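You operate a simulated robot arm through the tools that you are given. There is no shell and no other tool. Be economical: measure what you need, move in short steps, check, and stop when the job is done.

You run a simulated robot arm. Do the job below in one go: nothing can be reset, and whatever is moved stays where it is left.

TASK
Take the tall orange cup and leave it on the top of the low bench. Then take the grey strip with three holes and leave it on the top of the valve bench. Then put the yellow eyelet tube on the open end of the short boat's floor. Then take the oval black patch on the top of the patch press bench and put it away on the top of the repair bench. Then fetch the round black patch and set it on the top of the patch press bench. Then take the black ring patch from the yellow tray on the strip table and leave it on the top of the pump bench. Then lift the lid of the small green box open. The order counts. Set down upright: tall orange cup.

The check looks at the end state, three seconds after you hand in, the way a careful person would. Anything else that was tipped, shoved, dropped, spilled or broken makes it a failure. Lids that push on must go on centred and level and be pressed home; caps that screw on are set level and turned clockwise until they are tight.

THE ROBOT
A 7-joint arm with a fingered hand on a trunk, on a base that drives. Base frame: it is fixed to the floor where the robot stands at the start and does not move with it; the origin is under the middle of the robot, x ahead of it, y to its left, z up; the surface under the hand at the start is at about z = 0.8. Lengths are in m, angles in rad, forces in N, time in s.
With the tool pointing down near the work surface it reaches from about 0.18 to 0.64 m from the robot's upright axis, wherever it stands. Its first joint turns from -2.007 to 2.007 rad. Places, roughly: black ring patch (9x9x3 cm) [0.3, 3.4, 0.8]; grey strip with three holes [0.25, 2.25, 0.75]; lid of the small green box [1.3, 5.4, 0.9]; open end of the short boat's floor [3.5, -1.4, 0.6]; oval black patch [0.75, 0.75, 0.75]; round black patch [-1.75, 0.5, 0.5]; tall orange cup (9x9x13 cm) [0.7, 0.1, 0.9]; top of the low bench [-1.5, 0.9, 0.6]; top of the patch press bench [0.5, 0.3, 0.8]; top of the pump bench [3.5, 0.2, 0.8]; top of the repair bench [7.6, 6.1, 0.8]; top of the valve bench [0.5, -1.8, 0.8]; yellow eyelet tube (5x5x12 cm) [0.5, 2, 0.9]. Payload 3.1 kg.
The tool frame sits at the grasp point between the pads (the TCP): z along the fingers, y along the line on which they close. The tips reach 0.022 m beyond it. Largest opening 0.112 m; the body of the gripper starts 0.06 m behind the TCP. The gripper is a hand of 3 fingers: y runs from the thumb to the fingers, the wrist lies at [0, 0, -0.218] in the tool frame, and closing takes about 1.5 s.
Orientation is that of the tool frame in the base frame, as [roll, pitch, yaw] about the fixed x, y, z axes, in that order (R = Rz(yaw) Ry(pitch) Rx(roll)). With the fingers straight down and closing along the base's y, the tool's x points along the base's -x, its y along +y and its z along -z.

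THE INTERFACE
- The arm moves only by the tool send_rows. Its argument "motion" is a list that holds one entry, the list of rows, each a list of 7 numbers: the closure, from 0 (fully open) to 1 (shut), then the shift along the tool's x, y, z in cm, then the turn, a rotation vector about the tool's x, y, z in rad. In form: [[[claw, x, y, z, rx, ry, rz], ...]]. A call has 1 to 12 rows; each row is the pose to reach, as a shift and turn from the pose commanded when the call began, along the tool's axes at that moment. A row lasts 0.2 s, in which the tool goes at most 0.05 m and 0.15 rad; a call with a longer step from one row to the next is refused whole, and so is a gripper value outside its range. Where a pose cannot be reached the arm comes as near as it can. A force on the tool above 40 N (or 10 N above the force at the start of the call, whichever is more), or a blocked arm, ends the call early, and 0.2 s more pass. Each finger travels about 0.108 m/s and halts on what it meets, pressing with about 29 N; the grip force reading is that of the motor and also rises with nothing between the fingers. The clock runs only during rows and for 0.2 s after the last one: add rows that repeat a pose to give the fingers time. It gives the time, the measured TCP pose, the force on the tool (base axes), the opening and the grip force at its end, in the units of the frame above (readings bear some noise), with the torque about the TCP (base axes, N m) and any sound that the robot's microphone picked up.
- Cameras (640 x 400 px; columns grow to the right, rows downward): "scene" is now at [-0.0112, 0.1143, 1.6365]; the picture's right is [-0.67, -0.74, 0.00], its down [-0.63, 0.58, -0.52] and it looks along [0.38, -0.35, -0.85] (base axes); focal length 262 px, centre (320, 200). "wrist" rides on the gripper at [0.066, 0.003, -0.08] in the tool frame; the picture's right is [-0.05, 1.00, 0.00], its down [-0.77, -0.04, -0.64] and it looks along [-0.64, -0.03, 0.77] (tool axes); focal length 275 px, centre (320, 200). There is no depth. A picture from a camera that has moved, and an enlarged one, comes with that camera's place and axes in the base frame and with its lens. The place of the scene camera against the robot may be out by one fixed shift of up to 0.018 m in any direction.
- snapshot(camera): a new picture of that camera. The clock stands still meanwhile.
- raise_lower(by): slides the trunk up (or, below 0, down) by that many m; the arm and the scene camera ride with it, the base frame stays. It gives what a move gives, with no picture.
- roll_base(legs): drives the robot by 1 to 6 legs, each [ahead, left, turn to the left] in m, m and rad, along the robot's own axes; the way and the turn of a leg run together, so that a leg with both is an arc; at most 1.5 m and 3.142 rad a leg. The arm and the cameras ride along, it lands a little off, and it stops where it bumps. It gives what a move gives.
- preshape(shape): the hand has 3 fingers and takes this shape, open, in about a second: jaw (thumb against the fingers, like two jaws); tri (thumb and two fingers); tip (a fingertip pinch); poke (one finger out to press); point (the index stretched); flat (the hand flat); cup (the hand cupped); fist (a fist). The gripper value then closes the fingers along that shape, each until it touches; the sizes above hold for jaw. It gives what a move gives, with no picture.
- aim_head(pan, tilt): turns the head with the scene camera to pan (to the left, within 2.705 rad either way) and tilt (down, from -0.506 to 1.204), counted from straight ahead of the robot. It gives what a move gives.
- close_up(camera, box): a new picture of the part [left, top, right, bottom] of that camera's present view, enlarged. The clock stands still meanwhile.
- sign_off(): hands the job in; it is judged then, once.

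Go step by step. Nothing tells you exact positions but the pictures and the camera data: compare them with the known pose of the tool, close in by small moves and look again before you grip or let go. The budget is 196 turns and 174 pictures, counting those below and the enlarged ones. Unless the task says otherwise, let go and move clear before handing in.

The tools are called after ">>>" as name(argument=value, ...) on one line, values as JSON. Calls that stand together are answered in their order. send_rows: Moves the arm, as the interface text tells. Its arguments: {"type":"object","properties":{"motion":{"type":"array","items":{"type":"array","items":{"type":"array","items":{"type":"number"}}}}},"required":["motion"]} The other tools are called the same way: raise_lower (by) slides the trunk up or down; preshape (shape) gives the hand a shape; roll_base (legs) drives the base; aim_head (pan, tilt) turns the head that bears the scene camera; snapshot (camera) takes a picture; close_up (camera, box) takes an enlarged picture of a part of a camera's view; sign_off () hands the job in.

At the start:

```text
time: 0.0
tcp_pos: [0.364, 0.076, 1.0795]
tool_rot: [3.141, 0.001, -3.141]
force: [0.2, 0.5, -0.3]
moment: [-0.01, 0.01, -0.03]
finger_gap: 0.1119
grip_force: 0.1
shape: jaw
trunk travel left (down, up): [-0.775, 0.215]
robot x, y, heading: [-0.0013, 0.0036, 0.002]
head pan, tilt: [-0.74, 1.023]
```

scene: 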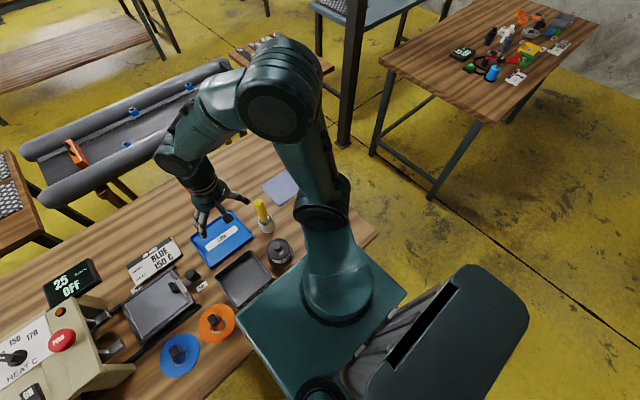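
wrist: 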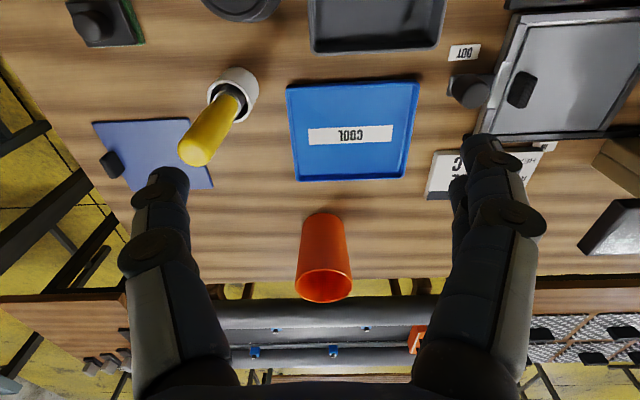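

I see the cup on the patch press bench at about (0.65, 0.07). First I will look around to map the room.

>>> aim_head(pan=0, tilt=0.5)

>>> snapshot(camera="scene")

>>> aim_head(pan=1.3, tilt=0.4)

>>> snapshot(camera="scene")

>>> aim_head(pan=2.6, tilt=0.5)

>>> snapshot(camera="scene")

>>> aim_head(pan=-1.6, tilt=0.4)

>>> snapshot(camera="scene")

```text
time: 1.1
tcp_pos: [0.3639, 0.0775, 1.0789]
tool_rot: [3.141, 0.001, -3.141]
force: [-0.3, -0.2, 0.4]
moment: [0.02, 0.02, 0.01]
finger_gap: 0.1119
grip_force: 0.0
shape: jaw
trunk travel left (down, up): [-0.775, 0.215]
robot x, y, heading: [-0.0013, 0.0032, 0.001]
head pan, tilt: [0.0, 0.499]
```

```text
171 pictures are left
camera scene: at [0.0294, 0.1602, 1.6791], right [0.0, -1.0, 0.0], down [-0.48, 0.0, -0.88], along [0.88, 0.0, -0.48], focal length 262 px, centre (320, 200)
```

scene: 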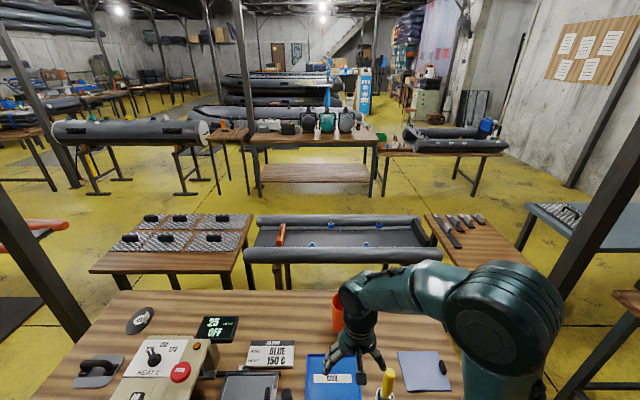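

```text
time: 2.6
tcp_pos: [0.3644, 0.0774, 1.0784]
tool_rot: [3.141, 0.0, 3.14]
force: [0.4, -0.6, -0.5]
moment: [-0.01, 0.01, 0.0]
finger_gap: 0.1119
grip_force: 0.2
shape: jaw
trunk travel left (down, up): [-0.775, 0.215]
robot x, y, heading: [-0.0026, 0.0016, 0.005]
head pan, tilt: [1.3, 0.4]
```

```text
170 pictures are left
camera scene: at [-0.0367, 0.2496, 1.6883], right [0.96, -0.27, 0.0], down [-0.1, -0.38, -0.92], along [0.25, 0.89, -0.39], focal length 262 px, centre (320, 200)
```

scene: 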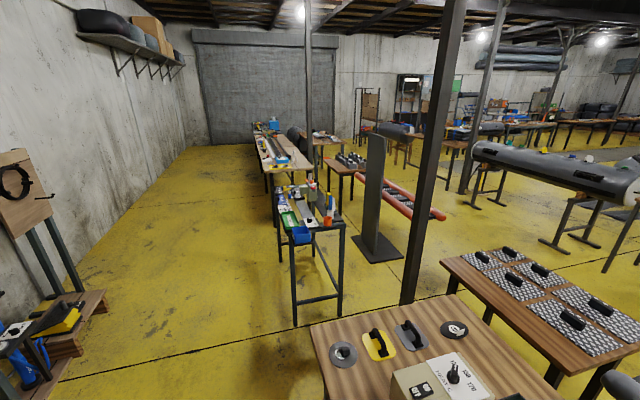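

```text
time: 4.0
tcp_pos: [0.3648, 0.0769, 1.0793]
tool_rot: [3.141, -0.001, -3.14]
force: [0.7, -0.5, 0.7]
moment: [0.01, 0.01, 0.02]
finger_gap: 0.112
grip_force: 0.1
shape: jaw
trunk travel left (down, up): [-0.775, 0.215]
robot x, y, heading: [-0.0002, -0.0013, -0.006]
head pan, tilt: [2.601, 0.499]
```

```text
169 pictures are left
camera scene: at [-0.1396, 0.2073, 1.6791], right [0.52, 0.86, 0.0], down [0.41, -0.25, -0.88], along [-0.75, 0.45, -0.48], focal length 262 px, centre (320, 200)
```

scene: 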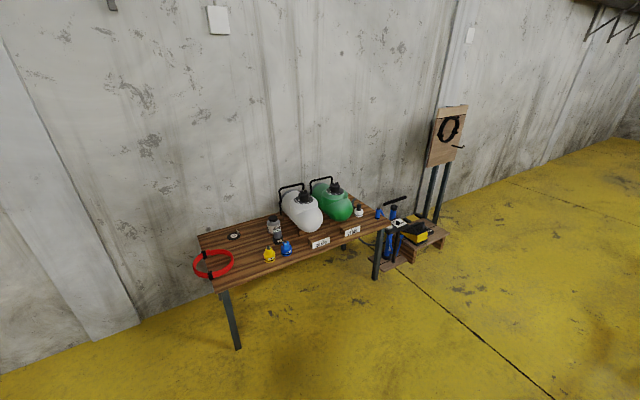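

```text
time: 7.4
tcp_pos: [0.3647, 0.0769, 1.0786]
tool_rot: [-3.14, 0.0, 3.141]
force: [-0.8, 0.2, -0.6]
moment: [-0.03, 0.0, 0.01]
finger_gap: 0.112
grip_force: 0.1
shape: jaw
trunk travel left (down, up): [-0.775, 0.215]
robot x, y, heading: [-0.0018, 0.0016, 0.003]
head pan, tilt: [-1.6, 0.4]
```

```text
168 pictures are left
camera scene: at [-0.0643, 0.0678, 1.6883], right [-1.0, 0.03, 0.0], down [0.01, 0.39, -0.92], along [-0.03, -0.92, -0.39], focal length 262 px, centre (320, 200)
```

scene: 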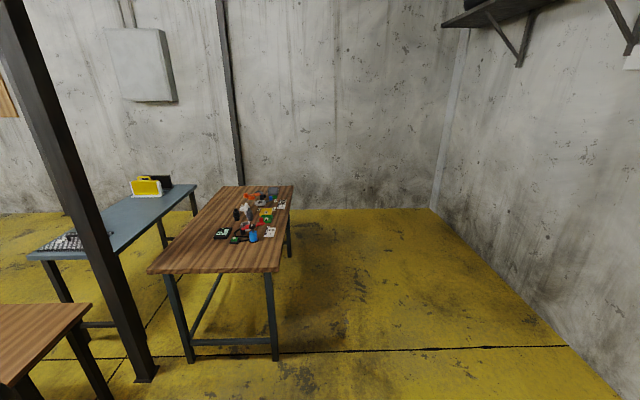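

The low bench is behind to the left, with the round patch on it at about (-1.78, 0.46), and the valve bench is to the right. Next I move the hand over the cup.

>>> send_rows(motion=[[[0, -5, 0, 0, 0, 0, 0], [0, -10, -0.4, 0, 0, 0, 0], [0, -15, -0.8, 0, 0, 0, 0], [0, -20, -0.8, 0, 0, 0, 0], [0, -24, -0.8, 0, 0, 0, 0], [0, -26, -0.8, 0, 0, 0, 0], [0, -26, -0.8, 0, 0, 0, 0]]])

>>> snapshot(camera="wrist")

>>> aim_head(pan=0, tilt=0.9)

>>> snapshot(camera="scene")

```text
refused: row 2 steps farther than a row can; nothing moved
```

```text
167 pictures are left
camera wrist: at [0.2985, 0.0791, 1.16], right [0.05, 1.0, 0.0], down [0.77, -0.04, 0.64], along [0.64, -0.03, -0.77], focal length 275 px, centre (320, 200)
```

wrist: 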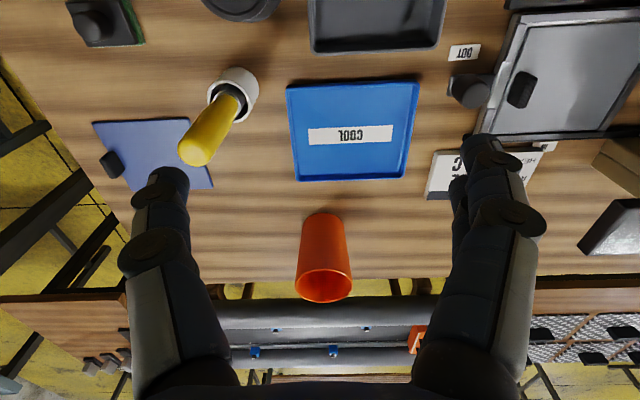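

```text
time: 9.1
tcp_pos: [0.364, 0.0755, 1.0789]
tool_rot: [3.141, 0.0, 3.141]
force: [-0.6, -0.8, 0.1]
moment: [0.01, 0.01, 0.04]
finger_gap: 0.1121
grip_force: 0.2
shape: jaw
trunk travel left (down, up): [-0.775, 0.215]
robot x, y, heading: [-0.0002, -0.0003, 0.004]
head pan, tilt: [0.0, 0.901]
```

```text
166 pictures are left
camera scene: at [0.0139, 0.1603, 1.6453], right [0.0, -1.0, 0.0], down [-0.78, 0.0, -0.62], along [0.62, 0.0, -0.78], focal length 262 px, centre (320, 200)
```

scene: 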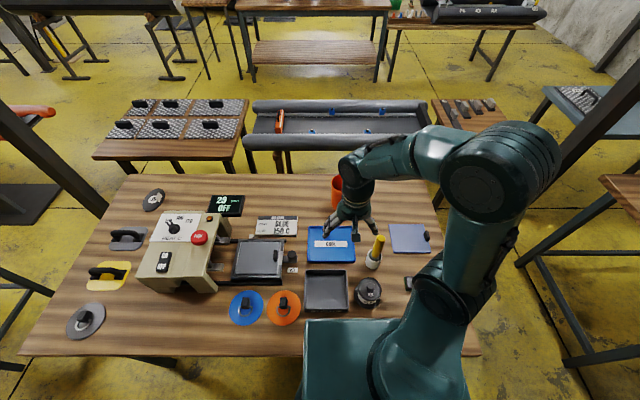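

The fingers are clear of everything. I move the hand forward in smaller steps.

>>> send_rows(motion=[[[0, -4, 0, 0, 0, 0, 0], [0, -8, -0.4, 0, 0, 0, 0], [0, -12, -0.8, 0, 0, 0, 0], [0, -16, -0.8, 0, 0, 0, 0], [0, -20, -0.8, 0, 0, 0, 0], [0, -24, -0.8, 0, 0, 0, 0], [0, -26, -0.8, 0, 0, 0, 0], [0, -26, -0.8, 0, 0, 0, 0]]])

>>> snapshot(camera="wrist")

>>> close_up(camera="scene", box=[240, 120, 440, 245])

```text
time: 10.9
tcp_pos: [0.6241, 0.0671, 1.077]
tool_rot: [-3.141, 0.0, 3.14]
force: [0.8, 0.5, 1.2]
moment: [-0.02, 0.01, 0.01]
finger_gap: 0.1118
grip_force: 0.0
shape: jaw
trunk travel left (down, up): [-0.775, 0.215]
robot x, y, heading: [0.0024, 0.0028, -0.0]
head pan, tilt: [0.0, 0.901]
```

```text
165 pictures are left
camera wrist: at [0.5582, 0.0695, 1.1588], right [0.05, 1.0, 0.0], down [0.77, -0.04, 0.64], along [0.64, -0.03, -0.77], focal length 275 px, centre (320, 200)
```

wrist: 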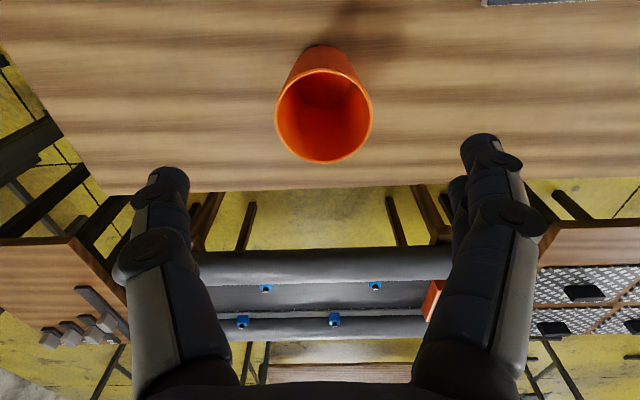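

```text
3.20 times, centred on (340, 182) of scene
camera zoom: at [0.0136, 0.1602, 1.6453], right [0.0, -1.0, 0.0], down [-0.78, 0.0, -0.62], along [0.62, 0.0, -0.78], focal length 839 px, centre (256, 256)
```

zoom: 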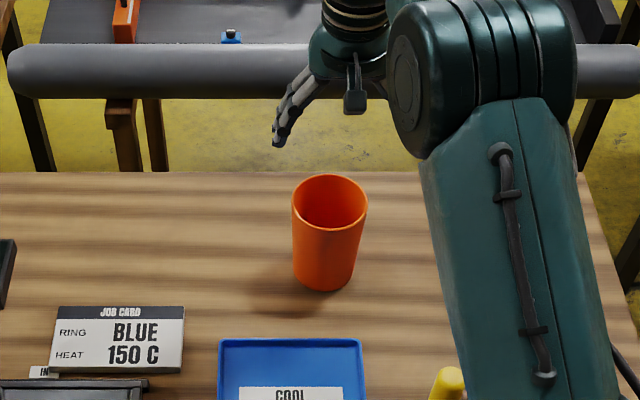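

The cup's centre looks to be at about (0.657, 0.068) with its rim near z 0.92. I move over it and lower partway.

>>> send_rows(motion=[[[0, -3, 0, 0, 0, 0, 0], [0, -3, 0, 4, 0, 0, 0], [0, -3, 0, 8, 0, 0, 0], [0, -3, 0, 11, 0, 0, 0], [0, -3, 0, 11, 0, 0, 0]]])

>>> snapshot(camera="wrist")

>>> close_up(camera="scene", box=[240, 120, 440, 245])

```text
time: 12.1
tcp_pos: [0.6534, 0.0663, 0.9679]
tool_rot: [3.141, 0.001, 3.141]
force: [1.0, 0.3, 0.0]
moment: [0.0, 0.0, 0.03]
finger_gap: 0.112
grip_force: 0.1
shape: jaw
trunk travel left (down, up): [-0.775, 0.215]
robot x, y, heading: [0.0027, 0.0, 0.004]
head pan, tilt: [0.0, 0.901]
```

```text
163 pictures are left
camera wrist: at [0.5879, 0.0693, 1.0489], right [0.05, 1.0, 0.0], down [0.77, -0.04, 0.64], along [0.64, -0.03, -0.77], focal length 275 px, centre (320, 200)
```

wrist: 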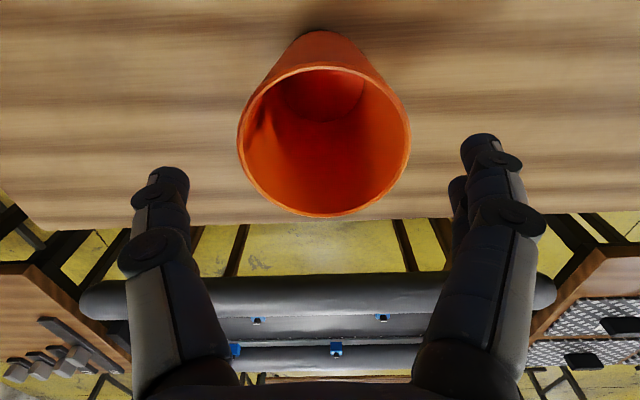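

```text
3.20 times, centred on (340, 182) of scene
camera zoom: at [0.0136, 0.1603, 1.6453], right [0.0, -1.0, 0.0], down [-0.78, 0.0, -0.62], along [0.62, 0.0, -0.78], focal length 839 px, centre (256, 256)
```

zoom: 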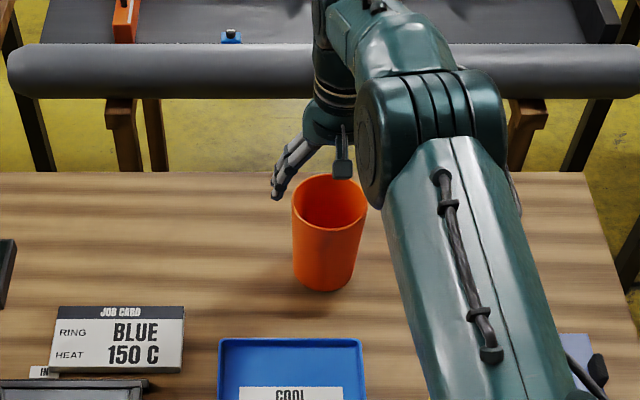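

The rim is centred between the fingers, at about (0.656, 0.067, 0.918). I lower and close.

>>> send_rows(motion=[[[0, -0.3, 0, 4, 0, 0, 0], [0, -0.3, 0, 7, 0, 0, 0], [0, -0.3, 0, 9.3, 0, 0, 0], [0, -0.3, 0, 9.3, 0, 0, 0], [0.3, -0.3, 0, 9.3, 0, 0, 0], [0.6, -0.3, 0, 9.3, 0, 0, 0], [1, -0.3, 0, 9.3, 0, 0, 0], [1, -0.3, 0, 9.3, 0, 0, 0], [1, -0.3, 0, 9.3, 0, 0, 0], [1, -0.3, 0, 9.3, 0, 0, 0]]])

>>> snapshot(camera="wrist")

```text
time: 12.9
tcp_pos: [0.6568, 0.0669, 0.8925]
tool_rot: [3.138, 0.023, 3.142]
force: [-6.4, -0.1, 24.4]
moment: [0.15, -0.14, 0.05]
finger_gap: 0.1114
grip_force: 0.0
shape: jaw
out of reach, approached as far as the arm can: row 3
trunk travel left (down, up): [-0.775, 0.215]
robot x, y, heading: [0.0017, 0.0002, -0.002]
head pan, tilt: [0.0, 0.901]
stopped in row 3: the force on the tool passed its limit at 50 N (the readings are from after the stop); the commanded pose is now the measured one
```

```text
161 pictures are left
camera wrist: at [0.5897, 0.0692, 0.9722], right [0.05, 1.0, 0.0], down [0.76, -0.04, 0.65], along [0.65, -0.03, -0.76], focal length 275 px, centre (320, 200)
```

wrist: 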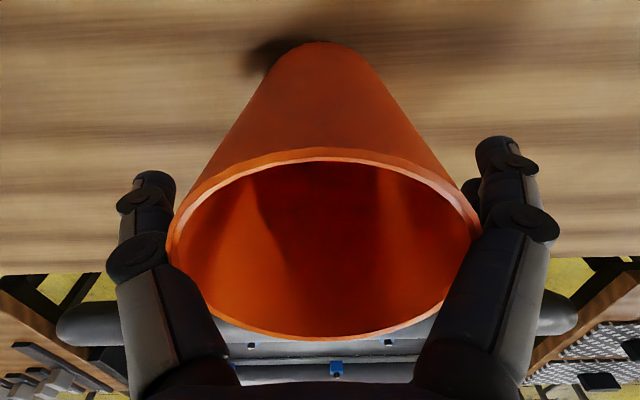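

The proximal finger links touched the rim. I back up about 1 cm and grip there, a couple of centimetres below the rim.

>>> send_rows(motion=[[[0, 0, 0, -1, 0, 0, 0], [0, 0, 0, -1, 0, 0, 0], [0.3, 0, 0, -1, 0, 0, 0], [0.6, 0, 0, -1, 0, 0, 0], [1, 0, 0, -1, 0, 0, 0], [1, 0, 0, -1, 0, 0, 0], [1, 0, 0, -1, 0, 0, 0], [1, 0, 0, -1, 0, 0, 0], [1, 0, 0, -1, 0, 0, 0]]])

>>> snapshot(camera="wrist")

>>> close_up(camera="scene", box=[240, 120, 440, 245])

```text
time: 14.9
tcp_pos: [0.6586, 0.0673, 0.8989]
tool_rot: [3.141, 0.018, -3.142]
force: [0.1, 1.6, 2.5]
moment: [0.23, 0.01, 0.03]
finger_gap: 0.0873
grip_force: 29.1
shape: jaw
trunk travel left (down, up): [-0.775, 0.215]
robot x, y, heading: [-0.0004, -0.0016, -0.001]
head pan, tilt: [0.0, 0.901]
```

```text
160 pictures are left
camera wrist: at [0.5912, 0.0692, 0.9787], right [0.05, 1.0, 0.0], down [0.76, -0.04, 0.65], along [0.65, -0.03, -0.76], focal length 275 px, centre (320, 200)
```

wrist: 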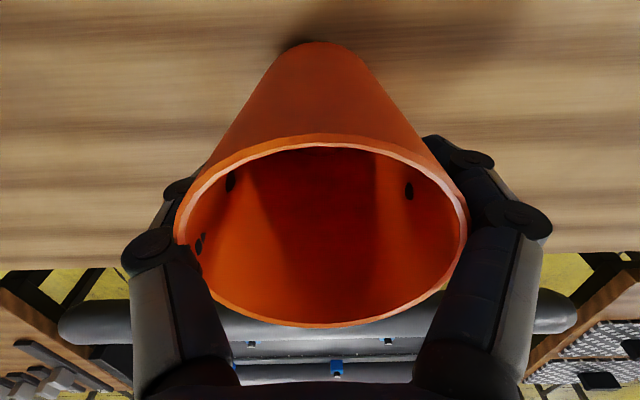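

```text
3.20 times, centred on (340, 182) of scene
camera zoom: at [0.0137, 0.1606, 1.6452], right [0.0, -1.0, 0.0], down [-0.78, 0.0, -0.62], along [0.62, 0.0, -0.78], focal length 839 px, centre (256, 256)
```

zoom: 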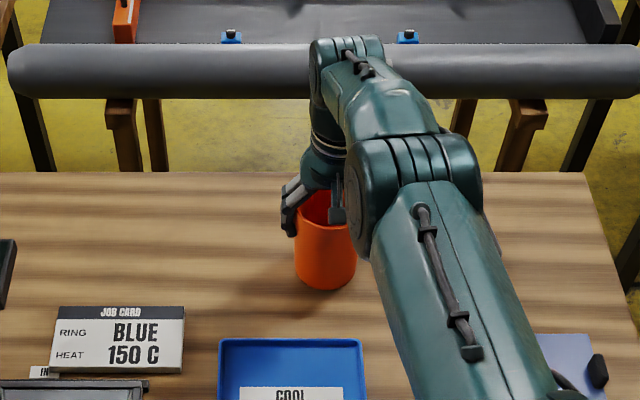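

The cup is gripped at an 8.7 cm opening. I lift it with the trunk, retract, and back away from the bench.

>>> raise_lower(by=0.2)

>>> send_rows(motion=[[[1, 4, 0, 0, 0, 0, 0], [1, 8, 0, 0, 0, 0, 0], [1, 12, 0, 0, 0, 0, 0], [1, 16, 0, 0, 0, 0, 0], [1, 20, 0, 0, 0, -0.018, 0], [1, 24, 0, 0, 0, -0.018, 0], [1, 24, 0, 0, 0, -0.018, 0]]])

>>> roll_base(legs=[[-0.45, 0, 0], [0, 0, 1.57], [0, 0, 1.57]])

>>> snapshot(camera="wrist")

>>> snapshot(camera="scene")

```text
time: 17.1
tcp_pos: [0.6595, 0.0659, 1.0995]
tool_rot: [3.14, 0.019, 3.141]
force: [-0.1, 0.0, -0.9]
moment: [-0.05, 0.03, -0.04]
finger_gap: 0.0874
grip_force: 28.8
shape: jaw
trunk travel left (down, up): [-0.975, 0.015]
robot x, y, heading: [-0.0008, 0.0006, 0.002]
head pan, tilt: [0.0, 0.901]
```

```text
time: 18.7
tcp_pos: [0.4182, 0.0676, 1.0937]
tool_rot: [3.138, 0.033, -3.14]
force: [0.7, 1.1, -1.1]
moment: [-0.02, -0.03, -0.01]
finger_gap: 0.0872
grip_force: 28.8
shape: jaw
trunk travel left (down, up): [-0.975, 0.015]
robot x, y, heading: [-0.0006, -0.0002, 0.002]
head pan, tilt: [0.0, 0.901]
```

```text
time: 29.0
tcp_pos: [-0.8689, -0.066, 1.093]
tool_rot: [3.14, 0.036, -0.006]
force: [0.1, -0.2, 0.2]
moment: [0.01, 0.02, -0.04]
finger_gap: 0.087
grip_force: 29.3
shape: jaw
trunk travel left (down, up): [-0.975, 0.015]
robot x, y, heading: [-0.4492, 0.0017, 3.135]
head pan, tilt: [0.0, 0.901]
```

```text
158 pictures are left
camera wrist: at [-0.7996, -0.0699, 1.1728], right [-0.05, -1.0, 0.0], down [-0.75, 0.04, 0.66], along [-0.66, 0.03, -0.75], focal length 275 px, centre (320, 200)
```

wrist: 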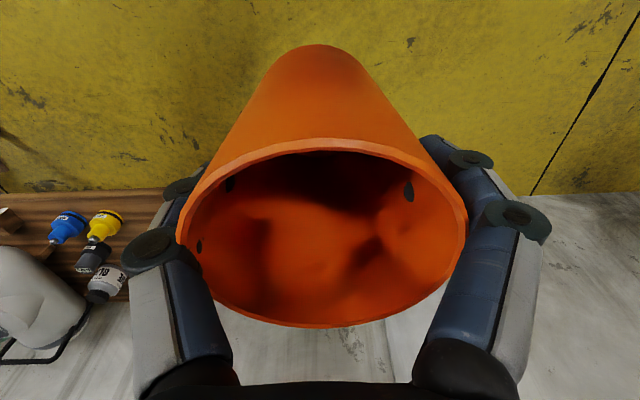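

```text
157 pictures are left
camera scene: at [-0.4692, -0.1452, 1.8452], right [0.01, 1.0, 0.0], down [0.78, -0.01, -0.62], along [-0.62, 0.0, -0.78], focal length 262 px, centre (320, 200)
```

scene: 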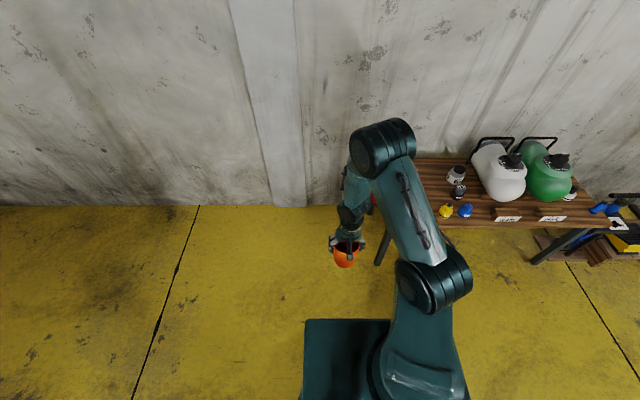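

The cup is held well. I slide sideways in front of the low bench, approach it and look.

>>> roll_base(legs=[[0, -0.5, 0], [0.45, 0, 0]])

>>> send_rows(motion=[[[1, 0, 0, 0, 0, 0.036, 0], [1, 0, 0, 0, 0, 0.036, 0]]])

>>> snapshot(camera="scene")

>>> snapshot(camera="wrist")

```text
time: 34.3
tcp_pos: [-1.3129, 0.4381, 1.093]
tool_rot: [3.14, 0.036, 0.0]
force: [0.0, 0.0, -1.8]
moment: [0.0, 0.0, -0.03]
finger_gap: 0.0873
grip_force: 28.7
shape: jaw
trunk travel left (down, up): [-0.975, 0.015]
robot x, y, heading: [-0.8903, 0.5037, 3.143]
head pan, tilt: [0.0, 0.901]
```

```text
time: 34.9
tcp_pos: [-1.3105, 0.4357, 1.094]
tool_rot: [-3.142, -0.001, 0.001]
force: [1.0, -0.3, -0.5]
moment: [0.0, 0.03, 0.05]
finger_gap: 0.0869
grip_force: 28.8
shape: jaw
out of reach, approached as far as the arm can: row 1
trunk travel left (down, up): [-0.975, 0.015]
robot x, y, heading: [-0.8971, 0.5072, 3.141]
head pan, tilt: [0.0, 0.901]
```

```text
156 pictures are left
camera scene: at [-0.9124, 0.3576, 1.845], right [0.0, 1.0, 0.0], down [0.78, 0.0, -0.62], along [-0.62, 0.0, -0.78], focal length 262 px, centre (320, 200)
```

scene: 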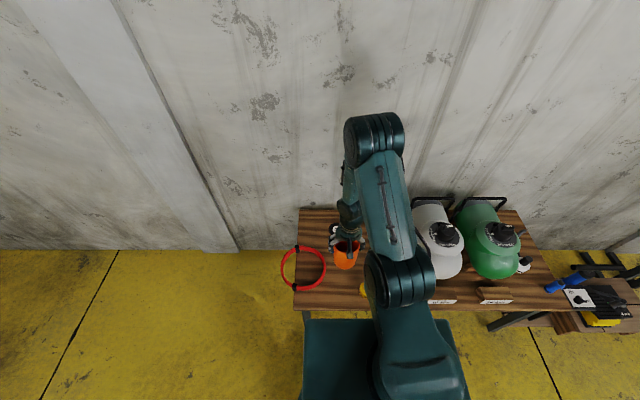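

```text
155 pictures are left
camera wrist: at [-1.245, 0.4322, 1.1753], right [-0.04, -1.0, 0.0], down [-0.77, 0.04, 0.64], along [-0.64, 0.03, -0.77], focal length 275 px, centre (320, 200)
```

wrist: 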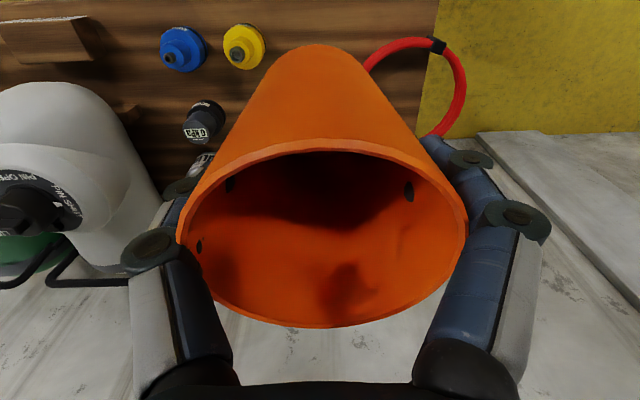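

The low bench top is at about z 0.60 with its front edge at x ≈ -1.26. The arm blocks the view, so I pull the cup aside to see the free space.

>>> send_rows(motion=[[[1, 3, 3, 0, 0, 0, 0], [1, 6, 6, 0, 0, 0, 0], [1, 8, 9, 0, 0, 0, 0], [1, 9, 12, 0, 0, 0, 0], [1, 9, 16, 0, 0, 0, 0], [1, 9, 20, 0, 0, 0, 0], [1, 9, 20, 0, 0, 0, 0]]])

>>> aim_head(pan=-0.3, tilt=0.85)

>>> snapshot(camera="scene")

```text
time: 36.5
tcp_pos: [-1.2231, 0.2413, 1.0962]
tool_rot: [3.139, -0.003, 0.0]
force: [0.1, 0.5, -1.0]
moment: [-0.03, -0.02, 0.01]
finger_gap: 0.0869
grip_force: 28.9
shape: jaw
trunk travel left (down, up): [-0.975, 0.015]
robot x, y, heading: [-0.8979, 0.5041, 3.148]
head pan, tilt: [0.0, 0.901]
```

```text
time: 37.3
tcp_pos: [-1.2217, 0.2373, 1.0945]
tool_rot: [3.139, 0.002, 0.001]
force: [1.5, 0.0, -0.4]
moment: [-0.01, 0.01, 0.0]
finger_gap: 0.087
grip_force: 28.9
shape: jaw
trunk travel left (down, up): [-0.975, 0.015]
robot x, y, heading: [-0.8969, 0.5071, 3.144]
head pan, tilt: [-0.3, 0.85]
```

```text
154 pictures are left
camera scene: at [-0.9112, 0.3824, 1.849], right [0.3, 0.96, 0.0], down [0.72, -0.22, -0.66], along [-0.63, 0.2, -0.75], focal length 262 px, centre (320, 200)
```

scene: 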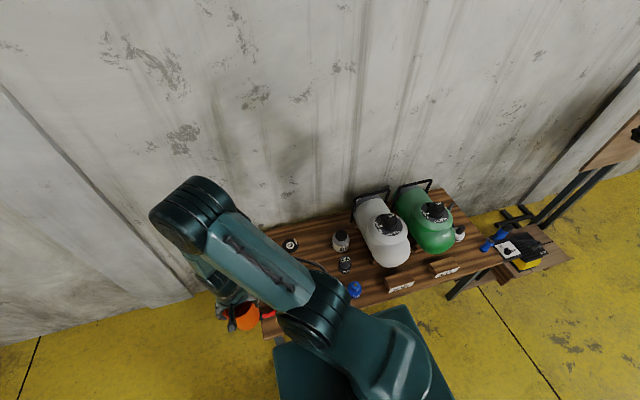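

>>> close_up(camera="scene", box=[240, 170, 480, 320])

>>> snapshot(camera="wrist")

```text
2.67 times, centred on (360, 245) of scene
camera zoom: at [-0.9112, 0.3824, 1.849], right [0.3, 0.96, 0.0], down [0.72, -0.22, -0.66], along [-0.63, 0.2, -0.75], focal length 699 px, centre (213, 80)
```

zoom: 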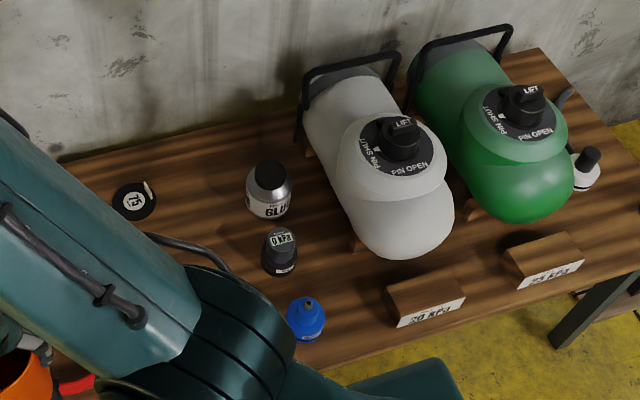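

```text
152 pictures are left
camera wrist: at [-1.1549, 0.2341, 1.1755], right [-0.05, -1.0, 0.0], down [-0.77, 0.04, 0.64], along [-0.64, 0.03, -0.77], focal length 275 px, centre (320, 200)
```

wrist: 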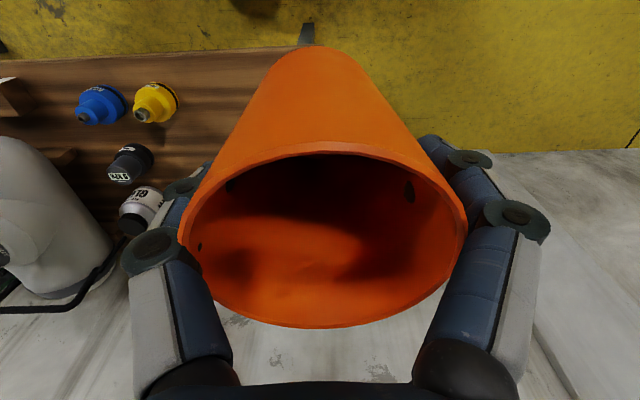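

There is free space at about (-1.51, 0.48) between the red ring, the bottles and the disc. I move the cup over it and lower with the trunk.

>>> send_rows(motion=[[[1, -2, -4, 0, 0, 0, 0], [1, -4, -8, 0, 0, 0, 0], [1, -7, -11, 0, 0, 0, 0], [1, -10, -14, 0, 0, 0, 0], [1, -13, -17, 0, 0, 0, 0], [1, -16, -20, 0, 0, 0, 0], [1, -19, -22, 0, 0, 0, 0], [1, -22, -24, 0, 0, 0, 0], [1, -26, -24, 0, 0, 0, 0], [1, -29, -24, 0, 0, 0, 0], [1, -29, -24, 0, 0, 0, 0]]])

>>> raise_lower(by=-0.3)

>>> snapshot(camera="wrist")

>>> aim_head(pan=0, tilt=0.9)

>>> snapshot(camera="scene")

```text
time: 39.7
tcp_pos: [-1.514, 0.4786, 1.092]
tool_rot: [3.139, -0.001, -0.001]
force: [-0.1, -0.5, -1.5]
moment: [-0.02, -0.04, 0.01]
finger_gap: 0.087
grip_force: 28.7
shape: jaw
trunk travel left (down, up): [-0.975, 0.015]
robot x, y, heading: [-0.8977, 0.5084, 3.14]
head pan, tilt: [-0.3, 0.85]
```

```text
time: 42.7
tcp_pos: [-1.514, 0.4783, 0.792]
tool_rot: [3.14, -0.001, 0.0]
force: [0.2, 0.3, -0.2]
moment: [-0.02, -0.03, 0.04]
finger_gap: 0.0869
grip_force: 29.0
shape: jaw
trunk travel left (down, up): [-0.675, 0.315]
robot x, y, heading: [-0.8901, 0.5085, 3.141]
head pan, tilt: [-0.3, 0.85]
```

```text
151 pictures are left
camera wrist: at [-1.4474, 0.4749, 0.8743], right [-0.05, -1.0, 0.0], down [-0.77, 0.04, 0.64], along [-0.63, 0.03, -0.77], focal length 275 px, centre (320, 200)
```

wrist: 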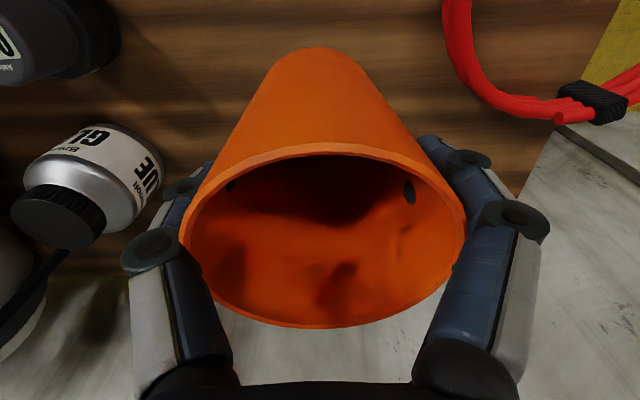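

```text
time: 43.5
tcp_pos: [-1.513, 0.4798, 0.7931]
tool_rot: [3.139, -0.002, 0.001]
force: [-0.2, 0.3, -1.0]
moment: [0.01, 0.03, 0.02]
finger_gap: 0.087
grip_force: 28.9
shape: jaw
trunk travel left (down, up): [-0.675, 0.315]
robot x, y, heading: [-0.8955, 0.503, 3.139]
head pan, tilt: [0.0, 0.901]
```

```text
150 pictures are left
camera scene: at [-0.9126, 0.3608, 1.5453], right [0.0, 1.0, 0.0], down [0.78, 0.0, -0.62], along [-0.62, 0.0, -0.78], focal length 262 px, centre (320, 200)
```

scene: 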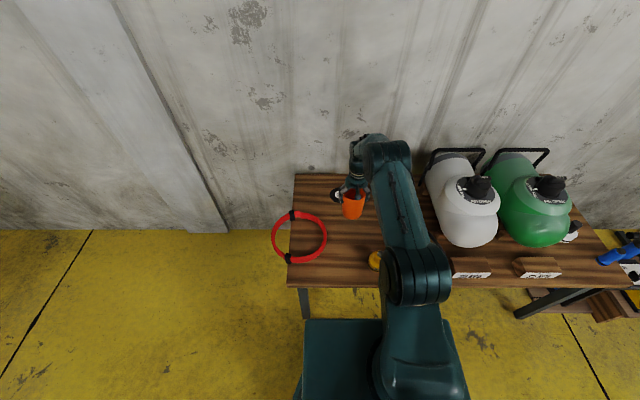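

>>> send_rows(motion=[[[1, 0, 0, 3, 0, 0, 0], [1, 0, 0, 5, 0, 0, 0], [1, 0, 0, 6, 0, 0, 0], [1, 0, 0, 6.7, 0, 0, 0], [1, 0, 0, 7.2, 0, 0, 0], [1, 0, 0, 7.2, 0, 0, 0]]])

>>> close_up(camera="scene", box=[270, 140, 430, 240])

```text
time: 44.9
tcp_pos: [-1.5153, 0.4781, 0.7208]
tool_rot: [3.14, 0.0, 0.0]
force: [-0.5, -0.5, -1.3]
moment: [0.01, 0.02, -0.02]
finger_gap: 0.0868
grip_force: 28.9
shape: jaw
trunk travel left (down, up): [-0.675, 0.315]
robot x, y, heading: [-0.8965, 0.5027, 3.144]
head pan, tilt: [0.0, 0.901]
```

```text
4.00 times, centred on (350, 190) of scene
camera zoom: at [-0.9125, 0.3607, 1.5452], right [0.0, 1.0, 0.0], down [0.78, 0.0, -0.62], along [-0.62, 0.0, -0.78], focal length 1049 px, centre (200, 240)
```

zoom: 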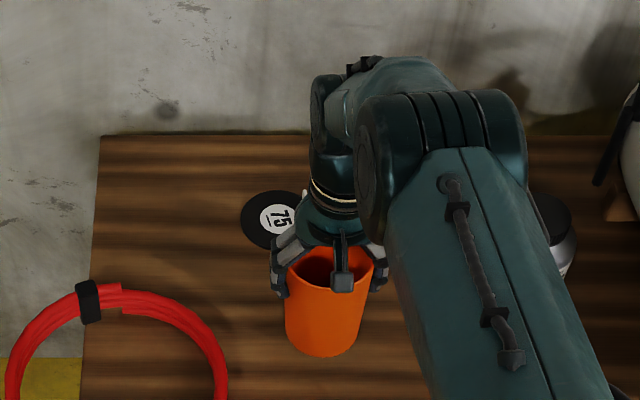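

The disc marked "75" is the round black patch and is clear of the cup. I lower the last bit slowly.

>>> send_rows(motion=[[[1, 0, 0, 0.4, 0, 0, 0], [1, 0, 0, 0.8, 0, 0, 0], [1, 0, 0, 1.2, 0, 0, 0], [1, 0, 0, 1.5, 0, 0, 0]]])

```text
time: 45.9
tcp_pos: [-1.5138, 0.4788, 0.7057]
tool_rot: [3.139, 0.0, 0.0]
force: [0.7, 0.0, -0.1]
moment: [0.03, -0.01, 0.0]
finger_gap: 0.0866
grip_force: 28.8
shape: jaw
trunk travel left (down, up): [-0.675, 0.315]
robot x, y, heading: [-0.8952, 0.5081, 3.144]
head pan, tilt: [0.0, 0.901]
```

>>> send_rows(motion=[[[1, 0, 0, 0.3, 0, 0, 0], [1, 0, 0, 0.6, 0, 0, 0], [1, 0, 0, 0.9, 0, 0, 0]]])

>>> close_up(camera="scene", box=[270, 140, 430, 240])

```text
time: 46.7
tcp_pos: [-1.5131, 0.4788, 0.6997]
tool_rot: [3.138, 0.005, -0.001]
force: [2.8, 2.1, 14.0]
moment: [-0.3, 0.01, 0.05]
finger_gap: 0.0863
grip_force: 28.7
shape: jaw
trunk travel left (down, up): [-0.675, 0.315]
robot x, y, heading: [-0.8978, 0.5063, 3.138]
head pan, tilt: [0.0, 0.901]
```

```text
4.00 times, centred on (350, 190) of scene
camera zoom: at [-0.9094, 0.3611, 1.5456], right [0.0, 1.0, 0.0], down [0.78, 0.0, -0.62], along [-0.62, 0.0, -0.78], focal length 1049 px, centre (200, 240)
```

zoom: 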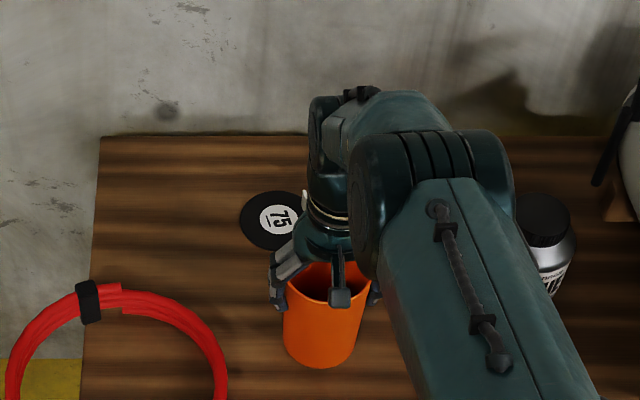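

The cup is in contact. I open and lift straight up.

>>> send_rows(motion=[[[0.8, 0, 0, -0.3, 0, 0, 0], [0.4, 0, 0, -0.3, 0, 0, 0], [0, 0, 0, -0.3, 0, 0, 0], [0, 0, 0, -0.3, 0, 0, 0], [0, 0, 0, -0.3, 0, 0, 0], [0, 0, 0, -2, 0, 0, 0], [0, 0, 0, -5, 0, 0, 0], [0, 0, 0, -9, 0, 0, 0], [0, 0, 0, -13, 0, 0, 0], [0, 0, 0, -16, 0, 0, 0]]])

>>> snapshot(camera="wrist")

>>> close_up(camera="scene", box=[270, 140, 430, 240])

```text
time: 48.9
tcp_pos: [-1.5142, 0.4787, 0.8579]
tool_rot: [3.139, 0.0, -0.001]
force: [-0.7, -0.4, 0.5]
moment: [0.0, -0.01, -0.01]
finger_gap: 0.112
grip_force: 0.1
shape: jaw
trunk travel left (down, up): [-0.675, 0.315]
robot x, y, heading: [-0.8946, 0.5047, 3.145]
head pan, tilt: [0.0, 0.901]
```

```text
147 pictures are left
camera wrist: at [-1.4479, 0.4753, 0.9394], right [-0.05, -1.0, 0.0], down [-0.77, 0.04, 0.64], along [-0.63, 0.03, -0.77], focal length 275 px, centre (320, 200)
```

wrist: 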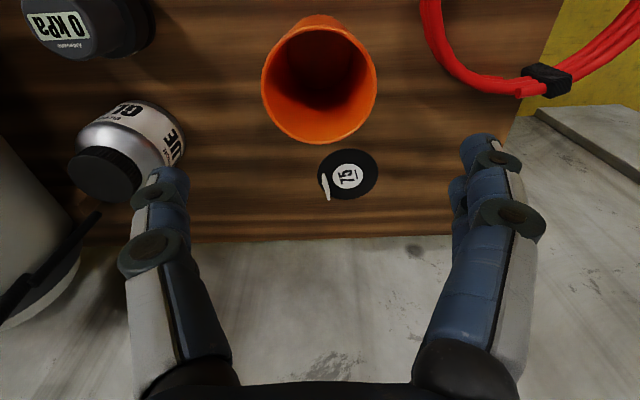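

```text
4.00 times, centred on (350, 190) of scene
camera zoom: at [-0.912, 0.3607, 1.5452], right [0.0, 1.0, 0.0], down [0.78, 0.0, -0.62], along [-0.62, 0.0, -0.78], focal length 1049 px, centre (200, 240)
```

zoom: 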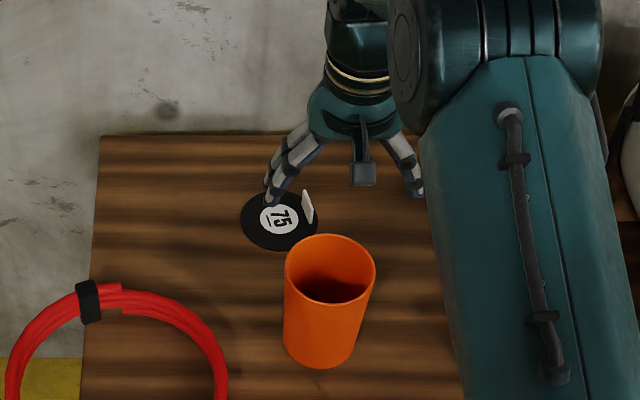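

The cup is upright and clear. Next is the grey strip: I raise, retract and drive to the table near (0.3, 2.2).

>>> raise_lower(by=0.3)

>>> send_rows(motion=[[[0, 4, 0, 0, 0, 0, 0], [0, 8, 0, 0, 0, 0, 0], [0, 12, 0, 0, 0, 0, 0], [0, 16, 0, 0, 0, 0, 0], [0, 20, 0, 0, 0, 0, 0], [0, 24, 0, 0, 0, 0, 0]]])

>>> roll_base(legs=[[-0.35, 0, 0], [0, 0, -1.57], [1.4, 0, 0], [0.2, 0.1, 0], [0, 0, -1.57]])

>>> snapshot(camera="scene")

```text
time: 51.9
tcp_pos: [-1.5133, 0.478, 1.1579]
tool_rot: [3.14, 0.0, 0.001]
force: [0.2, -0.7, 0.1]
moment: [0.01, 0.02, 0.0]
finger_gap: 0.1117
grip_force: 0.0
shape: jaw
trunk travel left (down, up): [-0.975, 0.015]
robot x, y, heading: [-0.8962, 0.5079, 3.145]
head pan, tilt: [0.0, 0.901]
```

```text
time: 53.3
tcp_pos: [-1.2733, 0.4788, 1.1598]
tool_rot: [3.138, 0.003, -0.002]
force: [0.3, 0.5, -0.2]
moment: [-0.01, 0.01, 0.01]
finger_gap: 0.1117
grip_force: 0.2
shape: jaw
trunk travel left (down, up): [-0.975, 0.015]
robot x, y, heading: [-0.8972, 0.5031, 3.144]
head pan, tilt: [0.0, 0.901]
```

```text
time: 70.9
tcp_pos: [-0.2651, 2.1319, 1.1601]
tool_rot: [3.139, 0.001, -3.106]
force: [0.3, -0.3, 0.4]
moment: [0.0, 0.03, 0.01]
finger_gap: 0.112
grip_force: 0.0
shape: jaw
trunk travel left (down, up): [-0.975, 0.015]
robot x, y, heading: [-0.6436, 2.0909, 0.038]
head pan, tilt: [0.0, 0.901]
```

```text
145 pictures are left
camera scene: at [-0.6356, 2.2518, 1.8452], right [0.04, -1.0, 0.0], down [-0.78, -0.03, -0.62], along [0.62, 0.02, -0.78], focal length 262 px, centre (320, 200)
```

scene: 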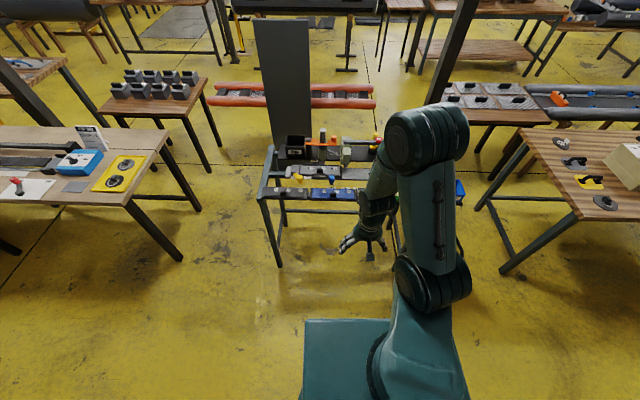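

>>> roll_base(legs=[[0.28, 0, -0.03]])

>>> snapshot(camera="wrist")

>>> close_up(camera="scene", box=[200, 80, 480, 255])

```text
time: 72.9
tcp_pos: [0.0159, 2.129, 1.1593]
tool_rot: [3.141, -0.001, -3.134]
force: [-0.2, -1.8, -0.2]
moment: [0.02, 0.0, -0.01]
finger_gap: 0.1119
grip_force: 0.0
shape: jaw
trunk travel left (down, up): [-0.975, 0.015]
robot x, y, heading: [-0.3619, 2.1004, 0.012]
head pan, tilt: [0.0, 0.901]
```

```text
144 pictures are left
camera wrist: at [-0.0491, 2.1301, 1.2409], right [0.04, 1.0, 0.0], down [0.77, -0.03, 0.64], along [0.64, -0.02, -0.77], focal length 275 px, centre (320, 200)
```

wrist: 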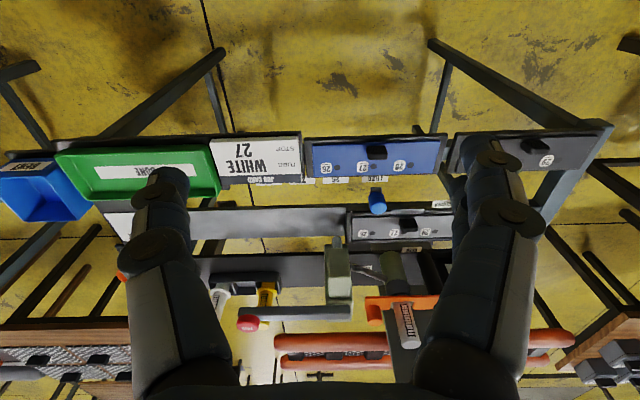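

```text
2.29 times, centred on (340, 168) of scene
camera zoom: at [-0.3506, 2.2579, 1.8453], right [0.01, -1.0, 0.0], down [-0.78, -0.01, -0.62], along [0.62, 0.01, -0.78], focal length 599 px, centre (274, 274)
```

zoom: 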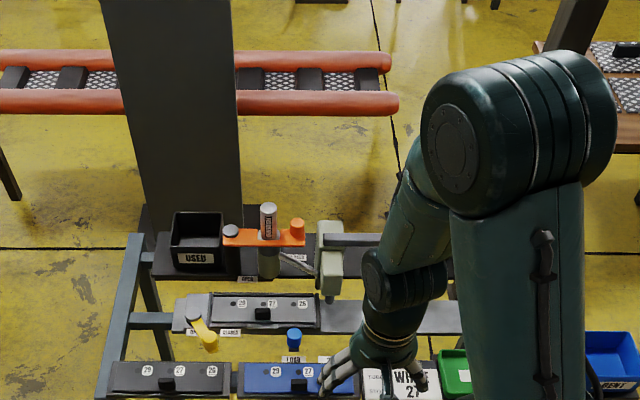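

>>> close_up(camera="wrist", box=[300, 120, 620, 320])

>>> close_up(camera="scene", box=[235, 190, 395, 290])

```text
2.00 times, centred on (460, 220) of wrist
camera zoom: at [-0.0491, 2.1301, 1.2409], right [0.04, 1.0, 0.0], down [0.77, -0.03, 0.64], along [0.64, -0.02, -0.77], focal length 551 px, centre (40, 160)
```

zoom: 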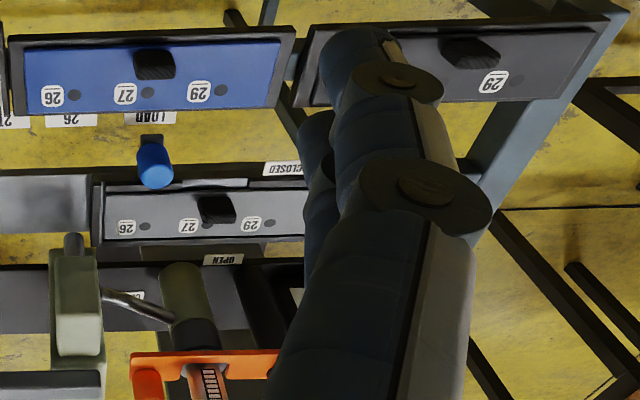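

```text
4.00 times, centred on (315, 240) of scene
camera zoom: at [-0.3506, 2.2579, 1.8453], right [0.01, -1.0, 0.0], down [-0.78, -0.01, -0.62], along [0.62, 0.01, -0.78], focal length 1049 px, centre (340, 40)
```

zoom: 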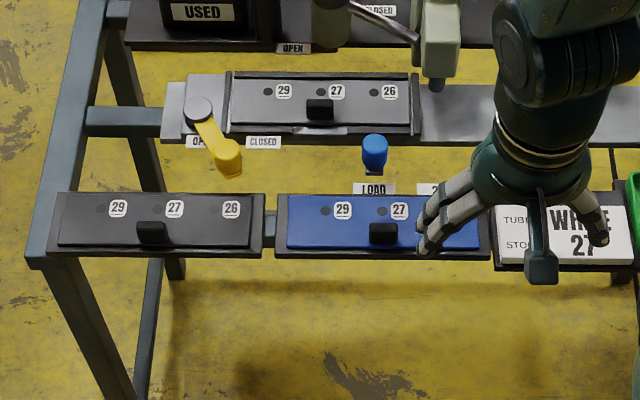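

There are three strips: dark, blue, and the grey one in a holder at about (0.39, 2.29) with a yellow OPEN/CLOSED lever. I drive a bit closer and look with the wrist camera.

>>> roll_base(legs=[[0.17, 0, 0]])

>>> send_rows(motion=[[[0, 0, 4, 0, 0, 0, 0], [0, 0, 8, 0, 0, 0, 0], [0, 0, 12, 0, 0, 0, 0], [0, 0, 16, 0, 0, 0, 0], [0, 0, 18, 3, 0, 0, 0], [0, 0, 18, 6, 0, 0, 0], [0, 0, 18, 6, 0, 0, 0]]])

>>> snapshot(camera="wrist")

>>> snapshot(camera="scene")

```text
time: 74.4
tcp_pos: [0.1876, 2.1298, 1.1585]
tool_rot: [3.14, -0.001, -3.131]
force: [0.0, 0.6, -0.4]
moment: [-0.01, 0.01, 0.03]
finger_gap: 0.112
grip_force: 0.0
shape: jaw
trunk travel left (down, up): [-0.975, 0.015]
robot x, y, heading: [-0.1937, 2.1006, 0.011]
head pan, tilt: [0.0, 0.901]
```

```text
time: 76.0
tcp_pos: [0.1862, 2.3115, 1.1005]
tool_rot: [3.139, 0.0, -3.131]
force: [-0.1, -0.2, -0.4]
moment: [0.0, 0.02, 0.0]
finger_gap: 0.1117
grip_force: 0.1
shape: jaw
trunk travel left (down, up): [-0.975, 0.015]
robot x, y, heading: [-0.1899, 2.0998, 0.007]
head pan, tilt: [0.0, 0.901]
```

```text
140 pictures are left
camera wrist: at [0.1209, 2.313, 1.1819], right [0.04, 1.0, 0.0], down [0.77, -0.03, 0.64], along [0.64, -0.02, -0.77], focal length 275 px, centre (320, 200)
```

wrist: 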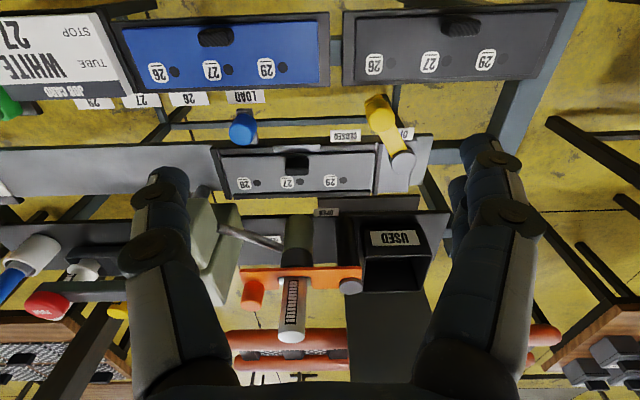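

```text
139 pictures are left
camera scene: at [-0.1793, 2.2597, 1.8453], right [0.01, -1.0, 0.0], down [-0.78, -0.01, -0.62], along [0.62, 0.01, -0.78], focal length 262 px, centre (320, 200)
```

scene: 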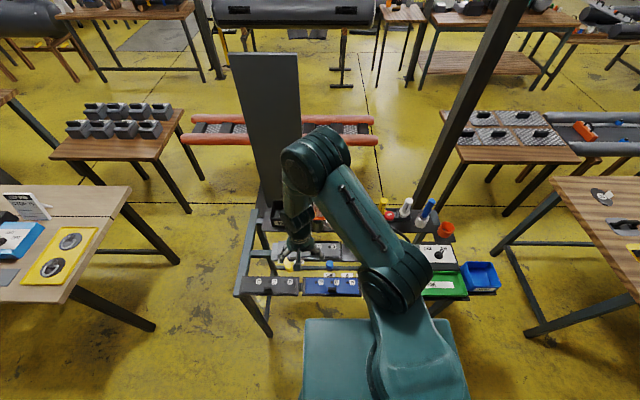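

>>> close_up(camera="wrist", box=[200, 80, 440, 230])

```text
2.67 times, centred on (320, 155) of wrist
camera zoom: at [0.1209, 2.313, 1.1819], right [0.04, 1.0, 0.0], down [0.77, -0.03, 0.64], along [0.64, -0.02, -0.77], focal length 734 px, centre (320, 320)
```

zoom: 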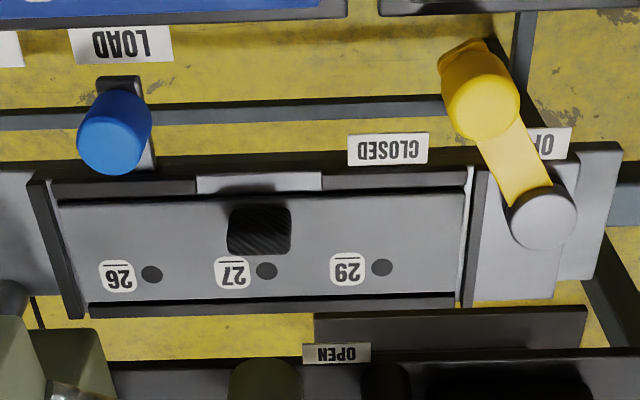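

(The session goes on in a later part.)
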